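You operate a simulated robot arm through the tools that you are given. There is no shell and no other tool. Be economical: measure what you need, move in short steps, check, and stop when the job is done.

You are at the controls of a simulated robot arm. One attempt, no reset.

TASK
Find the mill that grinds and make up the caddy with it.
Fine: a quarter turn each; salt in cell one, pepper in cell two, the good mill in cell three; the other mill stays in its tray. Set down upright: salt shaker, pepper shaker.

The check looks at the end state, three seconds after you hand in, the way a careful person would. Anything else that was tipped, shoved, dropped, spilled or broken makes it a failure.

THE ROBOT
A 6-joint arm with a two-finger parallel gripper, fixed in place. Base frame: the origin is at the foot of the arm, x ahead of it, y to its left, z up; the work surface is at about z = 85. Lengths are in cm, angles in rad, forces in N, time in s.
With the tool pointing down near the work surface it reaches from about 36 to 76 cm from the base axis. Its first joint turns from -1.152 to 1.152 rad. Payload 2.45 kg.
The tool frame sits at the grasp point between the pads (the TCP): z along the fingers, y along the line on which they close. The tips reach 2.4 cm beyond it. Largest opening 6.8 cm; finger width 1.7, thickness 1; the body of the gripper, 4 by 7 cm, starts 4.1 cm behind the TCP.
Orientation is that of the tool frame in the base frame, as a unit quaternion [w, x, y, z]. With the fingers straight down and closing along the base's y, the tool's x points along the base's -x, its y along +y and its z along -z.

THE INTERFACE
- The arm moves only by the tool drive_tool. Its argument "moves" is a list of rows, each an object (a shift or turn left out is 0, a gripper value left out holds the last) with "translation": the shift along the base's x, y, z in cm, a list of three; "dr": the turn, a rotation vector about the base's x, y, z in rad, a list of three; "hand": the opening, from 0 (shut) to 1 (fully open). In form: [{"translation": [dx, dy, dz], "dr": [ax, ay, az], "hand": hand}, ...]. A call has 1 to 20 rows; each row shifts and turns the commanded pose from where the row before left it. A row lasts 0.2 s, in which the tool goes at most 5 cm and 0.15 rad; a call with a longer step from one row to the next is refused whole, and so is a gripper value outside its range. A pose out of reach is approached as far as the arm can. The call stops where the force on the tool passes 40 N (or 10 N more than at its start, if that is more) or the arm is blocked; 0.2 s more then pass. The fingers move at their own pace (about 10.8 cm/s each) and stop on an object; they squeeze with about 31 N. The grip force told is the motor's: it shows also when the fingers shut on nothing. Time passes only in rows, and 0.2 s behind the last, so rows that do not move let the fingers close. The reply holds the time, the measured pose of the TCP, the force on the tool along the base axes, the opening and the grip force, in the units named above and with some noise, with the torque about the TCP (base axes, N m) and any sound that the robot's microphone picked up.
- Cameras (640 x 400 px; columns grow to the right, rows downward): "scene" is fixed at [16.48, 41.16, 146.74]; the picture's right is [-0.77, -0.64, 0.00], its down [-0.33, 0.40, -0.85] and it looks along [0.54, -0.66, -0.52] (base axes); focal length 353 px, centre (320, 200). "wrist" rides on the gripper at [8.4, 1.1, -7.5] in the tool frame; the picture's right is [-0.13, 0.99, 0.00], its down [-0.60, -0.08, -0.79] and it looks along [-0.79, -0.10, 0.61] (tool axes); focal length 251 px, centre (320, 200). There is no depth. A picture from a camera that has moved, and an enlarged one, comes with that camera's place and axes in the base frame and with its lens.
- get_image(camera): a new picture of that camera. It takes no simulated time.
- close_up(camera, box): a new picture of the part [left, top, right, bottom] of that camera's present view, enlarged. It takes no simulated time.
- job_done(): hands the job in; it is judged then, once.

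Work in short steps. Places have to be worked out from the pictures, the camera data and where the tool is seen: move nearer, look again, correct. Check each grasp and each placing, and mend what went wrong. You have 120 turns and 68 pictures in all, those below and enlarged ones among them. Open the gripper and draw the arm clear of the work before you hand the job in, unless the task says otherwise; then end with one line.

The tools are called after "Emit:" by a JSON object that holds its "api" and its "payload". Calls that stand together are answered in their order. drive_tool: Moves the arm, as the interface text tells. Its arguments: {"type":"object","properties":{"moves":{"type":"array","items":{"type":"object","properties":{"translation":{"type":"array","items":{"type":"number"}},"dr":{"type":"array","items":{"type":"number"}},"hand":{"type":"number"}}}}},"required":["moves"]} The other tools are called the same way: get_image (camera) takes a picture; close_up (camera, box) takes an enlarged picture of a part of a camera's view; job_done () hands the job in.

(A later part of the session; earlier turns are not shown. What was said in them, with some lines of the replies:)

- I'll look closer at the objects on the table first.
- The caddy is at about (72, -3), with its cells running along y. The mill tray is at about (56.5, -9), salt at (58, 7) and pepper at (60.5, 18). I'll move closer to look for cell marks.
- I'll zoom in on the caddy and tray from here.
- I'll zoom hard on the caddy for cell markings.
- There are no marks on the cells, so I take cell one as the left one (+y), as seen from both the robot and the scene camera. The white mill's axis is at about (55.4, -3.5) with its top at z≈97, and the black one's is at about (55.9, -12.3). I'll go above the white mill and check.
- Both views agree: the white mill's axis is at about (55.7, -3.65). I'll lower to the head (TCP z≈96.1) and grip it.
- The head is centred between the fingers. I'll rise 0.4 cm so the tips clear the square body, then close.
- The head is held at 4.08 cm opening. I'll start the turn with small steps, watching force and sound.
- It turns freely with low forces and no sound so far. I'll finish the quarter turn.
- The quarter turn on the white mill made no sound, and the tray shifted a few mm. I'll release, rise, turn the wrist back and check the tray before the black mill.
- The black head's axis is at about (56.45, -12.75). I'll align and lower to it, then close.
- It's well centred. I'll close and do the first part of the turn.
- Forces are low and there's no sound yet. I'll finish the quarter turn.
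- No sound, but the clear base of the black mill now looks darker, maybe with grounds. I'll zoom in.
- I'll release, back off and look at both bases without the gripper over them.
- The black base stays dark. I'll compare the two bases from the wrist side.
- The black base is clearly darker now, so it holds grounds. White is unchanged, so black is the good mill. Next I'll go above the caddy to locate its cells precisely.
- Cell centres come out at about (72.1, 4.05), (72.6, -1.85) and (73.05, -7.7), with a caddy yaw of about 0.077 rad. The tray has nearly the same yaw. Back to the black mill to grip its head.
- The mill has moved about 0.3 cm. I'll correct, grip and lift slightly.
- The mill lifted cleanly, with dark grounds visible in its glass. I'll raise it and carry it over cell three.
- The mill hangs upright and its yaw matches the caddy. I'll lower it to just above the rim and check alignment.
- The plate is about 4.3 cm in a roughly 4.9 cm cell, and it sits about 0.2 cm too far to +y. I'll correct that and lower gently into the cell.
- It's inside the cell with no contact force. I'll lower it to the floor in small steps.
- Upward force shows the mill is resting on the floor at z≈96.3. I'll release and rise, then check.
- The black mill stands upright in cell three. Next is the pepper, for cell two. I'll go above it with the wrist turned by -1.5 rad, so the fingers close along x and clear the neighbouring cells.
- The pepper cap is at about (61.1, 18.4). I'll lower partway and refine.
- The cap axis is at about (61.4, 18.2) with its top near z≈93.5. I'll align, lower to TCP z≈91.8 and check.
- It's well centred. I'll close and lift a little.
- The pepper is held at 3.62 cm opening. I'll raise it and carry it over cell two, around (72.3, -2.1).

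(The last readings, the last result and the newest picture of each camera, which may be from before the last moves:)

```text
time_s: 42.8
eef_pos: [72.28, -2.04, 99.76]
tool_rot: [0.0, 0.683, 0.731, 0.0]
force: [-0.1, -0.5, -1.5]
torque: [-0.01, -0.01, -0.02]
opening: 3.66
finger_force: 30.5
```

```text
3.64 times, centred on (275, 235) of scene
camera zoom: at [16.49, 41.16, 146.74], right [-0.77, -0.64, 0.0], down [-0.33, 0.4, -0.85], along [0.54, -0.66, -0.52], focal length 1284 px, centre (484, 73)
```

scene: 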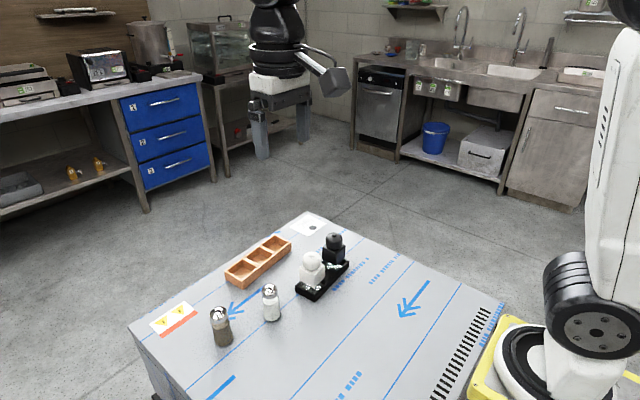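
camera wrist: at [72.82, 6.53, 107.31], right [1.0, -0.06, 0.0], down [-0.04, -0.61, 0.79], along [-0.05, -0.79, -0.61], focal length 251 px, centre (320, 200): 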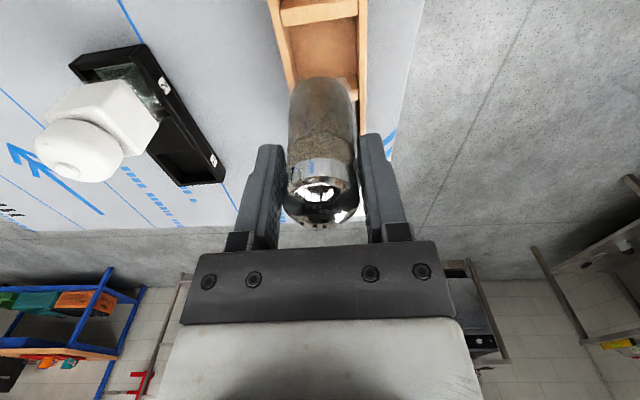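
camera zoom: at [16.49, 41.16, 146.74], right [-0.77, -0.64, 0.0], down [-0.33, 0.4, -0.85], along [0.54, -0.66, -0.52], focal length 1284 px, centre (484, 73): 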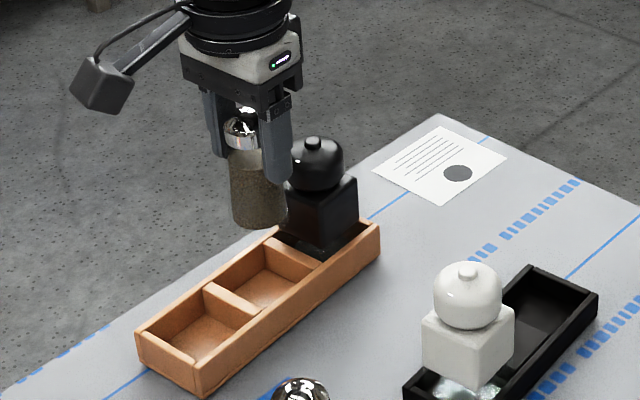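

The tray's far (+x) face carries small white labels, so the caddy may have some too. I'll zoom in.

Emit:
{"api": "close_up", "payload": {"camera": "wrist", "box": [130, 60, 240, 180]}}

Emit:
{"api": "close_up", "payload": {"camera": "wrist", "box": [260, 0, 400, 110]}}

```text
3.33 times, centred on (185, 120) of wrist
camera zoom: at [72.82, 6.53, 107.31], right [1.0, -0.06, 0.0], down [-0.04, -0.61, 0.79], along [-0.05, -0.79, -0.61], focal length 838 px, centre (770, 467)
```

zoom: 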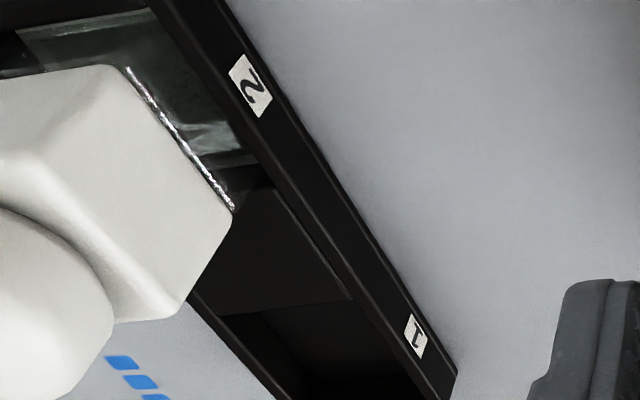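

```text
3.64 times, centred on (330, 55) of wrist
camera zoom: at [72.82, 6.53, 107.31], right [1.0, -0.06, 0.0], down [-0.04, -0.61, 0.79], along [-0.05, -0.79, -0.61], focal length 914 px, centre (284, 727)
```

zoom: 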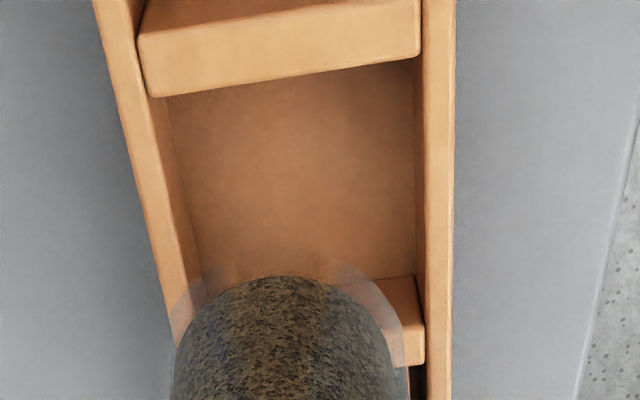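

The tray labels number from the -y end on its +x face. I must check the caddy's +x face before committing, so I'll rise and swing the camera round to the far side.

Emit:
{"api": "drive_tool", "payload": {"moves": [{"translation": [0, 0, 2]}, {"dr": [0, 0, -0.15]}, {"dr": [0, 0, -0.15]}, {"dr": [0, 0, -0.15]}, {"dr": [0, 0, -0.15]}, {"dr": [0, 0, -0.15]}, {"dr": [0, 0, -0.15]}, {"dr": [0, 0, -0.15]}, {"dr": [0, 0, -0.15], "translation": [0.5, 0, 0]}, {"dr": [0, 0, -0.15], "translation": [0.8, 0, 0]}, {"dr": [0, 0, -0.15], "translation": [0.8, 0, 0]}, {"dr": [0, 0, -0.07], "translation": [0.8, 0, 0]}, {}]}}

Emit:
{"api": "get_image", "payload": {"camera": "wrist"}}

```text
time_s: 45.6
eef_pos: [74.99, -3.13, 101.77]
tool_rot: [-0.003, 0.999, 0.039, -0.001]
force: [0.8, 0.7, -0.8]
torque: [-0.01, -0.01, -0.04]
opening: 3.62
finger_force: 31.0
out of reach, approached as far as the arm can: row 12
```

```text
22 pictures are left
camera wrist: at [83.52, -3.4, 109.31], right [-0.05, -1.0, -0.01], down [-0.61, 0.03, 0.79], along [-0.79, 0.04, -0.61], focal length 251 px, centre (320, 200)
```

wrist: 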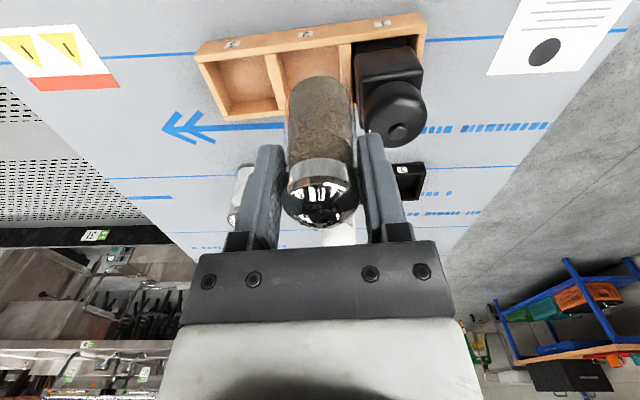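

The caddy does have labels, so I'll zoom in on them.

Emit:
{"api": "close_up", "payload": {"camera": "wrist", "box": [190, 0, 430, 120]}}

```text
2.67 times, centred on (310, 60) of wrist
camera zoom: at [83.52, -3.4, 109.31], right [-0.05, -1.0, -0.01], down [-0.61, 0.03, 0.79], along [-0.79, 0.04, -0.61], focal length 670 px, centre (347, 573)
```

zoom: 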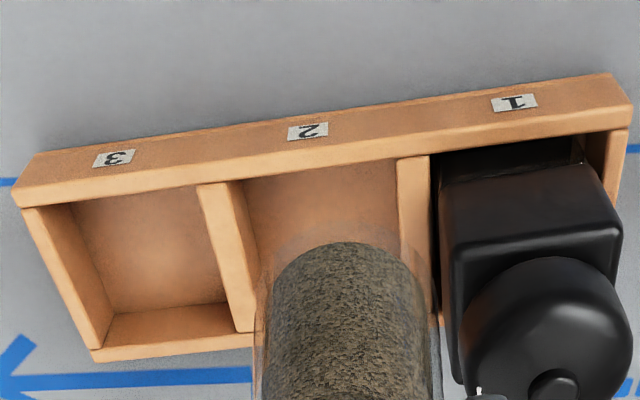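

Cell 1 is at the -y end and 3 at the +y end, so the mill must move later. Pepper still goes in the middle cell. I'll swing back over cell two.

Emit:
{"api": "drive_tool", "payload": {"moves": [{"dr": [0, 0, 0.07], "translation": [-0.8, 0, 0]}, {"dr": [0, 0, 0.15], "translation": [-0.8, 0, 0]}, {"dr": [0, 0, 0.15], "translation": [-0.8, 0, 0]}, {"dr": [0, 0, 0.15], "translation": [-0.5, 0, 0]}, {"dr": [0, 0, 0.15]}, {"dr": [0, 0, 0.15]}, {"dr": [0, 0, 0.15]}, {"dr": [0, 0, 0.15]}, {"dr": [0, 0, 0.15]}, {"dr": [0, 0, 0.15]}, {"dr": [0, 0, 0.15]}, {}]}}

```text
time_s: 48.2
eef_pos: [72.03, -3.15, 101.83]
tool_rot: [0.0, 0.682, 0.731, -0.001]
force: [0.7, 0.0, -1.0]
torque: [-0.02, 0.0, 0.01]
opening: 3.63
finger_force: 30.4
```

I'm back at yaw -1.5. I'll align to (72.35, -2.0) and lower to just above the rim.

Emit:
{"api": "drive_tool", "payload": {"moves": [{"translation": [0.3, 1.15, 0]}, {"translation": [0, 0, -3]}, {"translation": [0, 0, -3]}, {}, {}]}}

Emit:
{"api": "close_up", "payload": {"camera": "wrist", "box": [220, 0, 420, 125]}}

Emit:
{"api": "close_up", "payload": {"camera": "scene", "box": [220, 200, 320, 290]}}

```text
time_s: 49.4
eef_pos: [72.52, -1.8, 95.72]
tool_rot: [0.0, 0.683, 0.731, 0.0]
force: [0.1, -0.6, -0.8]
torque: [0.02, 0.0, 0.0]
opening: 3.65
finger_force: 31.1
```

```text
3.20 times, centred on (320, 62) of wrist
camera zoom: at [73.05, 6.77, 103.27], right [1.0, -0.06, 0.0], down [-0.04, -0.61, 0.79], along [-0.05, -0.79, -0.61], focal length 805 px, centre (320, 640)
```

zoom: 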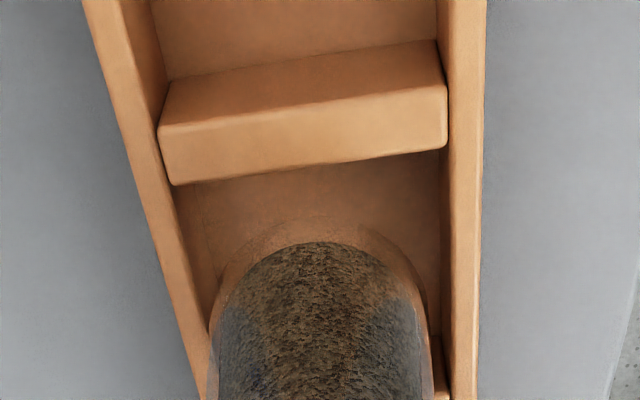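

```text
4.44 times, centred on (270, 245) of scene
camera zoom: at [16.48, 41.16, 146.74], right [-0.77, -0.64, 0.0], down [-0.33, 0.4, -0.85], along [0.54, -0.66, -0.52], focal length 1569 px, centre (542, 0)
```

zoom: 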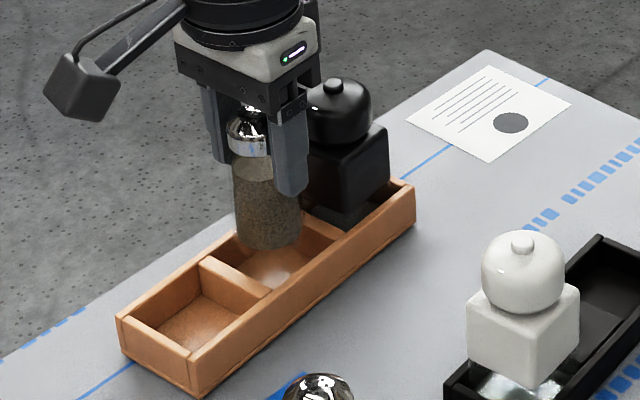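

The pepper is centred, with gaps of about 0.3 to 0.5 cm all round. I'll lower it into cell two.

Emit:
{"api": "drive_tool", "payload": {"moves": [{"translation": [0, 0, -0.8]}, {"translation": [0, 0, -0.8]}, {"translation": [0, 0, -0.7]}, {"translation": [0, 0, -0.5]}, {"translation": [0, 0, -0.3]}, {}]}}

```text
time_s: 50.8
eef_pos: [72.38, -1.93, 92.73]
tool_rot: [0.001, 0.683, 0.73, 0.0]
force: [0.5, 0.4, -0.9]
torque: [0.01, -0.01, -0.02]
opening: 3.63
finger_force: 30.8
```

Emit:
{"api": "drive_tool", "payload": {"moves": [{"translation": [0, 0, -0.2]}, {"translation": [0, 0, -0.15]}, {"translation": [0, 0, -0.15]}, {}]}}

```text
time_s: 51.8
eef_pos: [72.42, -2.02, 92.33]
tool_rot: [0.002, 0.682, 0.731, 0.001]
force: [-4.0, -0.2, 14.1]
torque: [0.04, 0.19, -0.01]
opening: 3.66
finger_force: 30.9
```

It's on the floor of the cell. I'll ease up, release, rise and look.

Emit:
{"api": "drive_tool", "payload": {"moves": [{"translation": [0, 0, 0.15]}, {"hand": 0.65}, {"hand": 0.8}, {"hand": 0.8}, {"translation": [0, 0, 3]}, {"translation": [0, 0, 4]}, {"translation": [0, 0, 4]}, {}]}}

Emit:
{"api": "close_up", "payload": {"camera": "scene", "box": [210, 190, 350, 300]}}

```text
time_s: 53.6
eef_pos: [72.49, -2.04, 103.42]
tool_rot: [0.001, 0.683, 0.73, -0.001]
force: [-0.2, 0.3, -0.7]
torque: [-0.02, 0.0, -0.02]
opening: 5.45
finger_force: 0.0
```

```text
3.64 times, centred on (280, 245) of scene
camera zoom: at [16.48, 41.16, 146.74], right [-0.77, -0.64, 0.0], down [-0.33, 0.4, -0.85], along [0.54, -0.66, -0.52], focal length 1284 px, centre (466, 36)
```

zoom: 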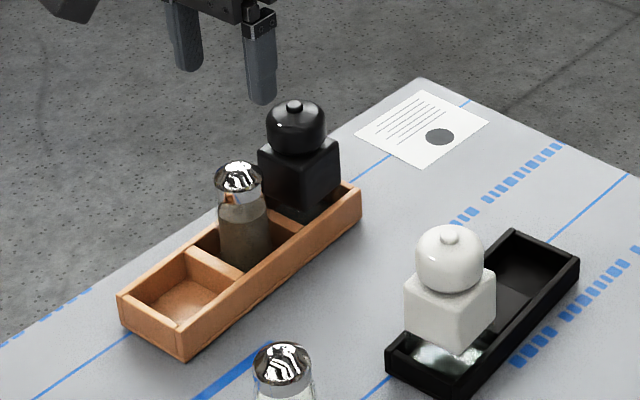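

Pepper stands in cell two. Next I'll move the mill from the -y cell to cell three at the +y end. First I'll go above it.

Emit:
{"api": "drive_tool", "payload": {"moves": [{"translation": [0.15, -3, 0], "hand": 0.95}, {"translation": [0.15, -2.9, 0]}, {"translation": [0, 0, -3]}, {}, {}]}}

Emit:
{"api": "get_image", "payload": {"camera": "wrist"}}

```text
time_s: 54.8
eef_pos: [72.71, -7.84, 100.2]
tool_rot: [0.001, 0.683, 0.731, -0.001]
force: [-0.7, 0.0, 0.1]
torque: [-0.01, 0.0, 0.02]
opening: 6.46
finger_force: 0.1
```

```text
17 pictures are left
camera wrist: at [73.31, 0.73, 107.86], right [1.0, -0.06, 0.0], down [-0.04, -0.61, 0.79], along [-0.05, -0.79, -0.61], focal length 251 px, centre (320, 200)
```

wrist: 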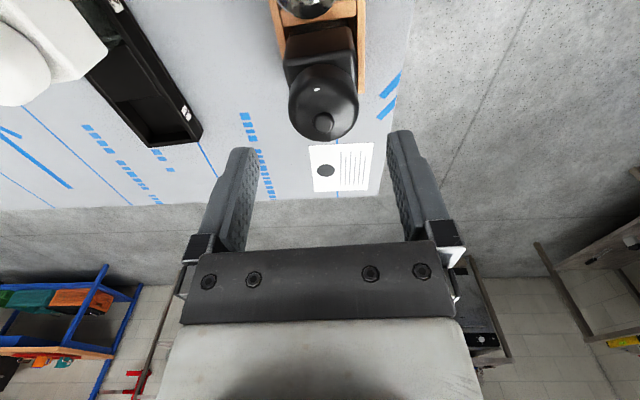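

The mill's knob is nearly under the TCP, about 0.15 cm to +x. I'll lower onto the head, grip and lift slightly.

Emit:
{"api": "drive_tool", "payload": {"moves": [{"translation": [0.15, 0.05, -2]}, {"translation": [0, 0, -1.9]}, {}, {"hand": 0.3}, {"hand": 0.3}, {"hand": 0.3}, {}]}}

Emit:
{"api": "close_up", "payload": {"camera": "wrist", "box": [200, 60, 440, 240]}}

```text
time_s: 56.4
eef_pos: [73.07, -7.87, 96.53]
tool_rot: [0.001, 0.683, 0.731, -0.001]
force: [0.2, 1.0, -0.7]
torque: [0.03, -0.1, 0.03]
opening: 4.05
finger_force: 30.9
```

```text
2.22 times, centred on (320, 150) of wrist
camera zoom: at [73.47, 0.85, 103.99], right [1.0, -0.06, 0.0], down [-0.04, -0.61, 0.79], along [-0.05, -0.79, -0.61], focal length 559 px, centre (320, 311)
```

zoom: 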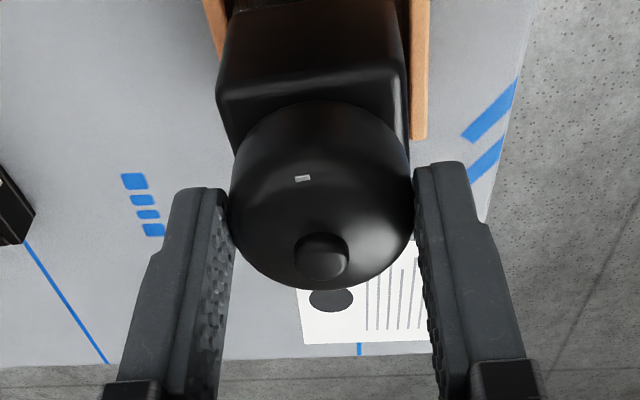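

Gripped at 4.05 cm. I'll lift straight up by 11 cm to clear the pepper and carry it to the +y cell.

Emit:
{"api": "drive_tool", "payload": {"moves": [{"translation": [0, 0, 1]}, {"translation": [0, 0, 2]}, {"translation": [0, 0, 3]}, {"translation": [0, 0, 3]}, {"translation": [0, 0, 2]}, {"translation": [-0.15, 2, 0]}, {"translation": [-0.15, 2, 0]}, {"translation": [-0.15, 2, 0]}, {"translation": [-0.15, 2, 0]}, {"translation": [-0.15, 2, 0]}, {"translation": [-0.15, 1.7, 0]}, {}, {}]}}

Emit:
{"api": "get_image", "payload": {"camera": "wrist"}}

```text
time_s: 59.2
eef_pos: [72.02, 3.89, 107.43]
tool_rot: [0.001, 0.683, 0.73, -0.001]
force: [0.0, 0.3, -1.8]
torque: [0.02, 0.0, -0.02]
opening: 4.03
finger_force: 31.2
```

```text
15 pictures are left
camera wrist: at [72.55, 12.51, 114.94], right [1.0, -0.06, 0.0], down [-0.04, -0.61, 0.79], along [-0.05, -0.79, -0.61], focal length 251 px, centre (320, 200)
```

wrist: 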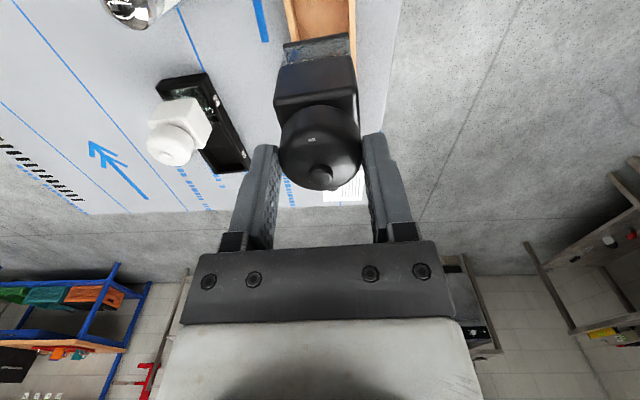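

The mill hangs straight over the +y cell. I'll lower to just above the rim and check alignment.

Emit:
{"api": "drive_tool", "payload": {"moves": [{"translation": [0, 0, -2.5]}, {"translation": [0, 0, -2.5]}, {"translation": [0, 0, -2.3]}, {}, {}]}}

Emit:
{"api": "close_up", "payload": {"camera": "wrist", "box": [230, 0, 430, 125]}}

Emit:
{"api": "close_up", "payload": {"camera": "scene", "box": [210, 200, 310, 300]}}

```text
time_s: 60.4
eef_pos: [72.07, 3.99, 100.01]
tool_rot: [0.001, 0.682, 0.731, -0.001]
force: [0.7, 0.0, -2.9]
torque: [-0.01, -0.02, -0.01]
opening: 4.05
finger_force: 31.1
```

```text
3.20 times, centred on (330, 62) of wrist
camera zoom: at [72.55, 12.6, 107.64], right [1.0, -0.06, 0.0], down [-0.04, -0.61, 0.79], along [-0.05, -0.79, -0.61], focal length 805 px, centre (288, 640)
```

zoom: 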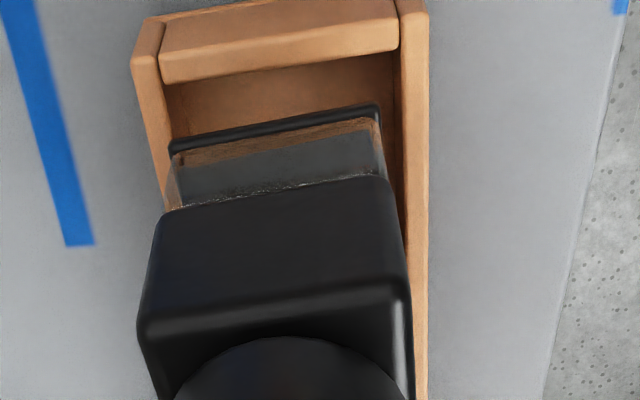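

```text
4.00 times, centred on (260, 250) of scene
camera zoom: at [16.49, 41.17, 146.74], right [-0.77, -0.64, 0.0], down [-0.33, 0.4, -0.85], along [0.54, -0.66, -0.52], focal length 1412 px, centre (560, 0)
```

zoom: 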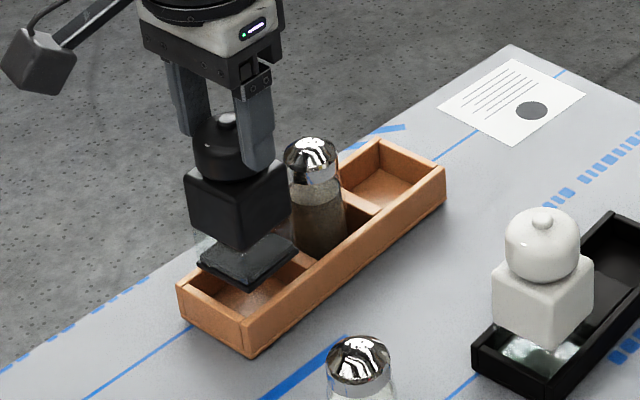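

The plate sits about 0.3 cm too far to -y and is slightly over-rotated. I'll correct by (+0.1, +0.3) and -0.04 rad, then lower into the cell.

Emit:
{"api": "drive_tool", "payload": {"moves": [{"translation": [0.1, 0.3, 0], "dr": [0, 0, -0.04]}, {}, {"translation": [0, 0, -0.6]}, {"translation": [0, 0, -0.6]}, {"translation": [0, 0, -0.5]}, {"translation": [0, 0, -0.4]}, {}]}}

Emit:
{"api": "close_up", "payload": {"camera": "wrist", "box": [230, 0, 430, 125]}}

```text
time_s: 62.0
eef_pos: [72.05, 4.23, 97.96]
tool_rot: [0.001, 0.698, 0.716, 0.0]
force: [0.0, 0.4, -1.9]
torque: [0.01, 0.01, 0.03]
opening: 4.05
finger_force: 31.5
```

```text
3.20 times, centred on (330, 62) of wrist
camera zoom: at [72.98, 12.81, 105.54], right [0.99, -0.1, 0.0], down [-0.06, -0.6, 0.79], along [-0.08, -0.79, -0.61], focal length 805 px, centre (288, 640)
```

zoom: 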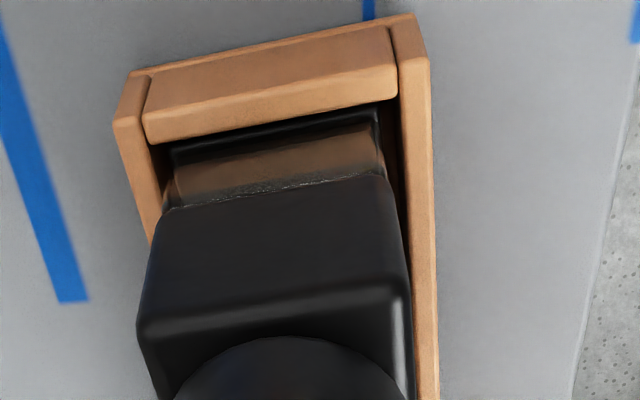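

It's inside the cell with no contact, so I'll lower it to the floor.

Emit:
{"api": "drive_tool", "payload": {"moves": [{"translation": [0, 0, -0.5]}, {"translation": [0, 0, -0.5]}, {"translation": [0, 0, -0.35]}, {"translation": [0, 0, -0.2]}, {}]}}

```text
time_s: 63.2
eef_pos: [72.01, 4.21, 96.53]
tool_rot: [0.0, 0.697, 0.717, 0.0]
force: [-1.0, -0.8, 0.7]
torque: [-0.11, 0.15, -0.03]
opening: 4.05
finger_force: 31.2
```

The force changed and the height matches the earlier resting height. One small press to confirm, then release and rise.

Emit:
{"api": "drive_tool", "payload": {"moves": [{"translation": [0, 0, -0.1]}, {"hand": 0.6}, {"hand": 0.85}, {"hand": 0.85}, {"translation": [0, 0, 2]}, {"translation": [0, 0, 4]}, {"translation": [0, 0, 3.5]}, {}]}}

Emit:
{"api": "close_up", "payload": {"camera": "scene", "box": [200, 200, 360, 340]}}

```text
time_s: 65.0
eef_pos: [72.09, 4.25, 105.71]
tool_rot: [0.001, 0.697, 0.717, -0.001]
force: [-0.2, -0.1, 0.4]
torque: [-0.03, -0.04, 0.01]
opening: 5.78
finger_force: 0.1
```

```text
2.86 times, centred on (280, 270) of scene
camera zoom: at [16.48, 41.16, 146.74], right [-0.77, -0.64, 0.0], down [-0.33, 0.4, -0.85], along [0.54, -0.66, -0.52], focal length 1008 px, centre (434, 0)
```

zoom: 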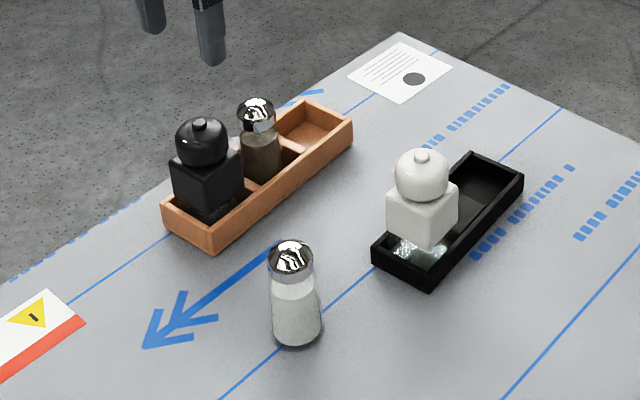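

The mill stands in cell three and pepper in cell two. Next is the salt, at about (58.3, 7.4). I'll go above it and look.

Emit:
{"api": "drive_tool", "payload": {"moves": [{"translation": [-3.5, 0.8, 0], "hand": 1}, {"translation": [-3.5, 0.8, 0]}, {"translation": [-3.5, 0.8, 0]}, {"translation": [-3.3, 0.7, 0]}, {"translation": [0, 0, -3.3]}, {"translation": [0, 0, -3.2]}, {}, {}]}}

Emit:
{"api": "get_image", "payload": {"camera": "wrist"}}

```text
time_s: 66.8
eef_pos: [58.2, 7.3, 99.41]
tool_rot: [0.001, 0.697, 0.717, 0.0]
force: [0.7, 0.3, 0.1]
torque: [-0.02, 0.0, -0.03]
opening: 6.78
finger_force: 0.2
```

```text
10 pictures are left
camera wrist: at [59.11, 15.91, 106.98], right [0.99, -0.1, 0.0], down [-0.06, -0.6, 0.79], along [-0.08, -0.79, -0.61], focal length 251 px, centre (320, 200)
```

wrist: 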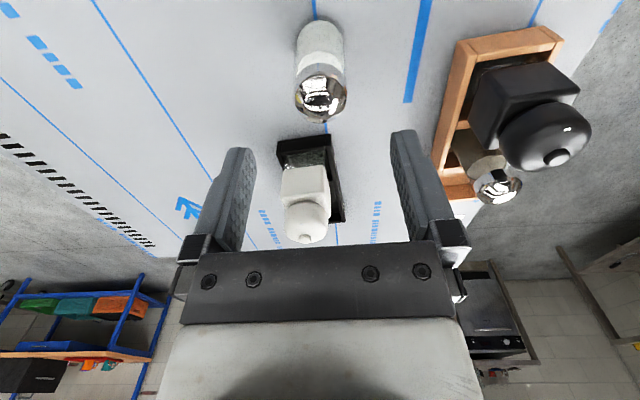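

The salt axis is at about (58.25, 7.6). I'll make a small correction, lower to TCP z≈91.9 and check.

Emit:
{"api": "drive_tool", "payload": {"moves": [{"translation": [0, 0.15, 0]}, {"translation": [0, 0, -3]}, {"translation": [0, 0, -2.5]}, {"translation": [0, 0, -2]}, {}]}}

Emit:
{"api": "get_image", "payload": {"camera": "wrist"}}

```text
time_s: 68.0
eef_pos: [58.19, 7.36, 91.92]
tool_rot: [0.0, 0.697, 0.717, 0.0]
force: [0.9, -0.2, -0.1]
torque: [0.0, 0.0, 0.0]
opening: 6.8
finger_force: 0.0
```

```text
9 pictures are left
camera wrist: at [59.17, 16.04, 99.36], right [0.99, -0.1, 0.0], down [-0.06, -0.6, 0.79], along [-0.08, -0.79, -0.61], focal length 251 px, centre (320, 200)
```

wrist: 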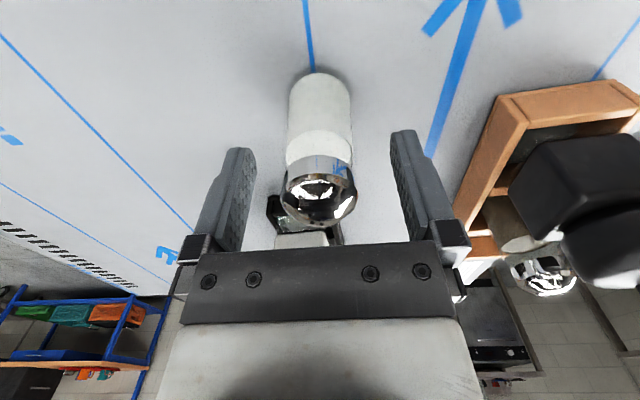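

It matches the pepper pick. I'll grip and lift 12 cm so it clears the mill and the pepper.

Emit:
{"api": "drive_tool", "payload": {"moves": [{"hand": 0.25}, {"hand": 0.25}, {"hand": 0.25}, {"hand": 0.25}, {"translation": [0, 0, 1]}, {"translation": [0, 0, 2]}, {"translation": [0, 0, 3]}, {"translation": [0, 0, 3]}, {"translation": [0, 0, 3]}, {}]}}

Emit:
{"api": "close_up", "payload": {"camera": "scene", "box": [200, 180, 360, 340]}}

```text
time_s: 70.2
eef_pos: [58.31, 7.36, 103.91]
tool_rot: [0.001, 0.698, 0.716, 0.0]
force: [-0.9, -0.4, -1.2]
torque: [0.0, -0.01, -0.01]
opening: 3.63
finger_force: 30.4
```

```text
2.50 times, centred on (280, 260) of scene
camera zoom: at [16.48, 41.16, 146.74], right [-0.77, -0.64, 0.0], down [-0.33, 0.4, -0.85], along [0.54, -0.66, -0.52], focal length 882 px, centre (420, 50)
```

zoom: 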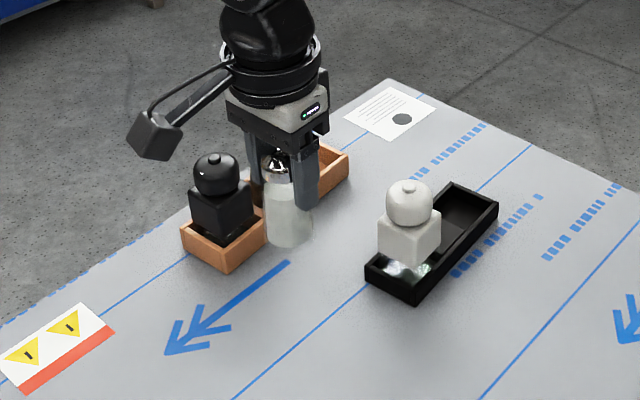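

Salt is held. I'll carry it over cell one at about (72.9, -7.85).

Emit:
{"api": "drive_tool", "payload": {"moves": [{"translation": [2.1, -2.2, 0]}, {"translation": [2.1, -2.2, 0]}, {"translation": [2.1, -2.2, 0]}, {"translation": [2.1, -2.2, 0]}, {"translation": [2.1, -2.2, 0]}, {"translation": [2.1, -2.2, 0]}, {"translation": [1.95, -2.05, 0]}, {}, {"translation": [0, 0, -3]}, {"translation": [0, 0, -3]}, {"translation": [0, 0, -2.2]}, {}, {}]}}

Emit:
{"api": "close_up", "payload": {"camera": "wrist", "box": [220, 0, 420, 125]}}

Emit:
{"api": "close_up", "payload": {"camera": "scene", "box": [230, 190, 330, 290]}}

```text
time_s: 73.0
eef_pos: [72.85, -7.86, 95.57]
tool_rot: [0.001, 0.698, 0.716, 0.0]
force: [0.4, 0.7, -0.6]
torque: [0.02, 0.02, -0.02]
opening: 3.6
finger_force: 31.3
```

```text
3.20 times, centred on (320, 62) of wrist
camera zoom: at [73.7, 0.79, 103.17], right [0.99, -0.1, 0.0], down [-0.06, -0.6, 0.79], along [-0.08, -0.79, -0.61], focal length 805 px, centre (320, 640)
```

zoom: 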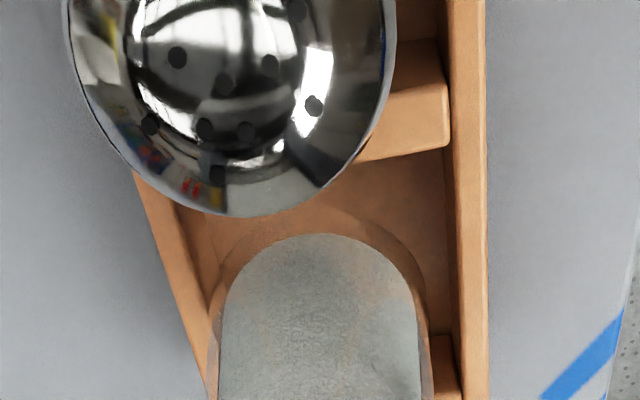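

```text
4.00 times, centred on (280, 240) of scene
camera zoom: at [16.48, 41.16, 146.74], right [-0.77, -0.64, 0.0], down [-0.33, 0.4, -0.85], along [0.54, -0.66, -0.52], focal length 1412 px, centre (480, 40)
```

zoom: 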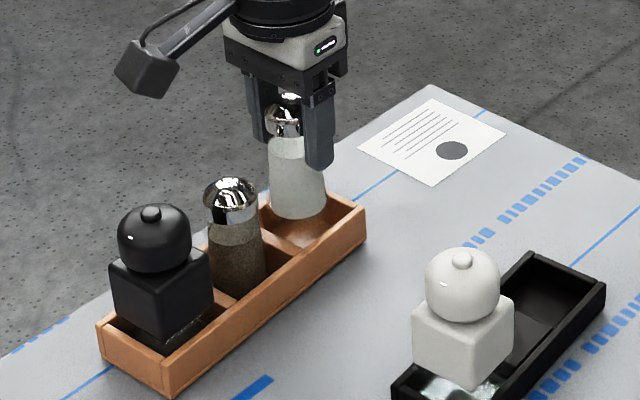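

The alignment looks like the pepper's, just slightly to -x. I'll nudge +0.12 in x and lower.

Emit:
{"api": "drive_tool", "payload": {"moves": [{"translation": [0.12, 0, 0]}, {"translation": [0, 0, -0.8]}, {"translation": [0, 0, -0.8]}, {"translation": [0, 0, -0.7]}, {"translation": [0, 0, -0.5]}, {}]}}

```text
time_s: 74.4
eef_pos: [72.95, -7.93, 92.88]
tool_rot: [0.001, 0.697, 0.717, 0.0]
force: [0.3, 0.5, -1.0]
torque: [-0.02, 0.0, -0.02]
opening: 3.58
finger_force: 30.9
```

Emit:
{"api": "drive_tool", "payload": {"moves": [{"translation": [0, 0, -0.2]}, {"translation": [0, 0, -0.15]}, {"translation": [0, 0, -0.1]}, {}]}}

```text
time_s: 75.4
eef_pos: [72.85, -7.82, 92.47]
tool_rot: [0.001, 0.698, 0.717, -0.001]
force: [-0.7, 0.6, 0.3]
torque: [0.0, 0.02, 0.01]
opening: 3.59
finger_force: 30.9
```

Contact is just starting. One more small step, then release and rise.

Emit:
{"api": "drive_tool", "payload": {"moves": [{"translation": [0, 0, -0.08]}, {}, {"hand": 0.65}, {"hand": 0.8}, {"hand": 0.8}, {"translation": [0, 0, 3]}, {"translation": [0, 0, 4]}, {"translation": [0, 0, 4]}, {}]}}

Emit:
{"api": "close_up", "payload": {"camera": "scene", "box": [200, 190, 360, 310]}}

```text
time_s: 77.4
eef_pos: [72.93, -7.7, 103.31]
tool_rot: [0.0, 0.697, 0.717, 0.0]
force: [0.5, -0.5, -0.5]
torque: [-0.02, 0.01, -0.01]
opening: 5.43
finger_force: 0.1
```

```text
3.33 times, centred on (280, 250) of scene
camera zoom: at [16.48, 41.16, 146.74], right [-0.77, -0.64, 0.0], down [-0.33, 0.4, -0.85], along [0.54, -0.66, -0.52], focal length 1177 px, centre (453, 33)
```

zoom: 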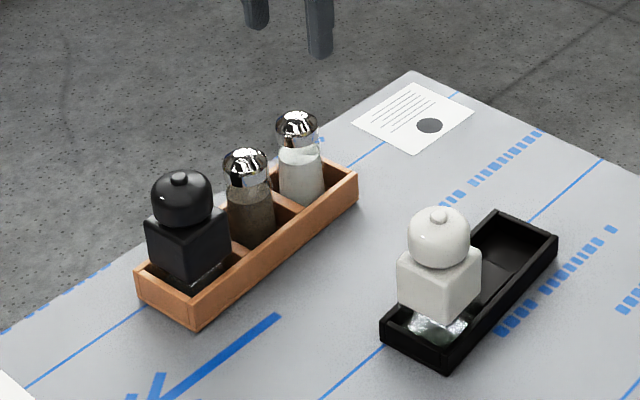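

All three items are seated. I'll draw the arm up and clear, then take a last look at the white mill's base and the layout.

Emit:
{"api": "drive_tool", "payload": {"moves": [{"translation": [-2, 1, 4], "hand": 1}, {"translation": [-3, 2, 3]}, {"translation": [-4, 2, 3]}, {"translation": [-4, 2, 2]}, {"translation": [-4, 3, 2]}, {"translation": [-3, 3, 2]}, {}, {}]}}

Emit:
{"api": "close_up", "payload": {"camera": "scene", "box": [290, 230, 350, 300]}}

Emit:
{"api": "get_image", "payload": {"camera": "scene"}}

```text
refused: row 3 steps farther than a row can; nothing moved
```

```text
5.71 times, centred on (320, 265) of scene
camera zoom: at [16.48, 41.16, 146.74], right [-0.77, -0.64, 0.0], down [-0.33, 0.4, -0.85], along [0.54, -0.66, -0.52], focal length 2017 px, centre (320, -171)
```

zoom: 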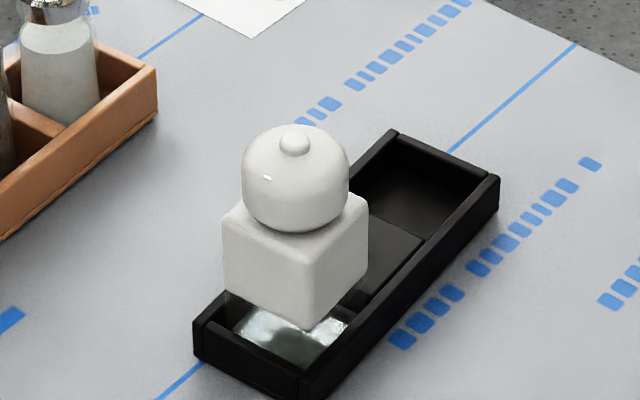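

```text
3 pictures are left
```

scene: 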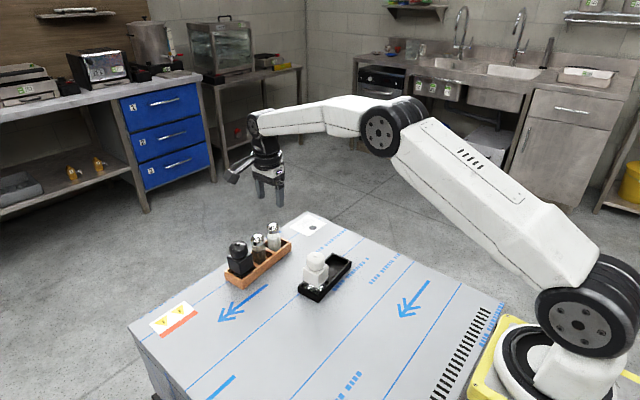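

White's glass is still clear, as it was at the start, so black is the good mill. I'll draw the arm clear with smaller steps.

Emit:
{"api": "drive_tool", "payload": {"moves": [{"translation": [-1, 0.5, 4], "hand": 1}, {"translation": [-2, 1, 3]}, {"translation": [-3, 1.5, 2]}, {"translation": [-3, 1.5, 2]}, {"translation": [-3, 1.5, 2]}, {"translation": [-3, 1.5, 2]}, {}, {}]}}

Emit:
{"api": "get_image", "payload": {"camera": "scene"}}

```text
time_s: 79.2
eef_pos: [58.03, -0.35, 118.21]
tool_rot: [0.0, 0.697, 0.717, -0.002]
force: [-0.6, 0.7, 0.2]
torque: [-0.02, 0.01, 0.01]
opening: 6.81
finger_force: 0.1
```

```text
2 pictures are left
```

scene: 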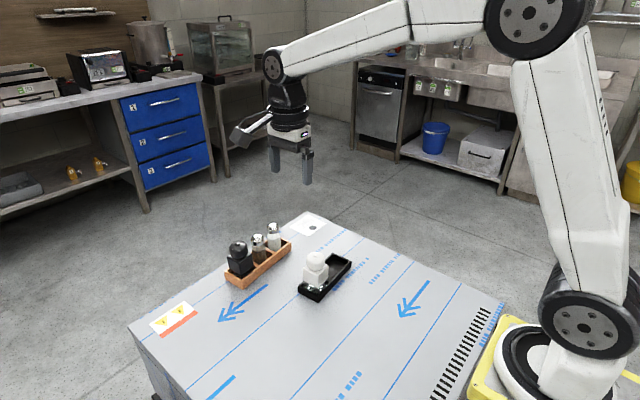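

Everything is in place, the gripper is open and the arm is clear, so I'm handing in.

Emit:
{"api": "job_done", "payload": {}}

```text
The job is handed in.
```

I judged the black mill to be the one that grinds, because its clear base darkened after a quarter turn; no grinding sound registered for either mill, and the tray shifted a few millimetres while I turned the white one. By the numbers on the caddy, salt is upright in cell 1, pepper is upright in cell 2 and the black mill is in cell 3; the white mill is still in its tray.
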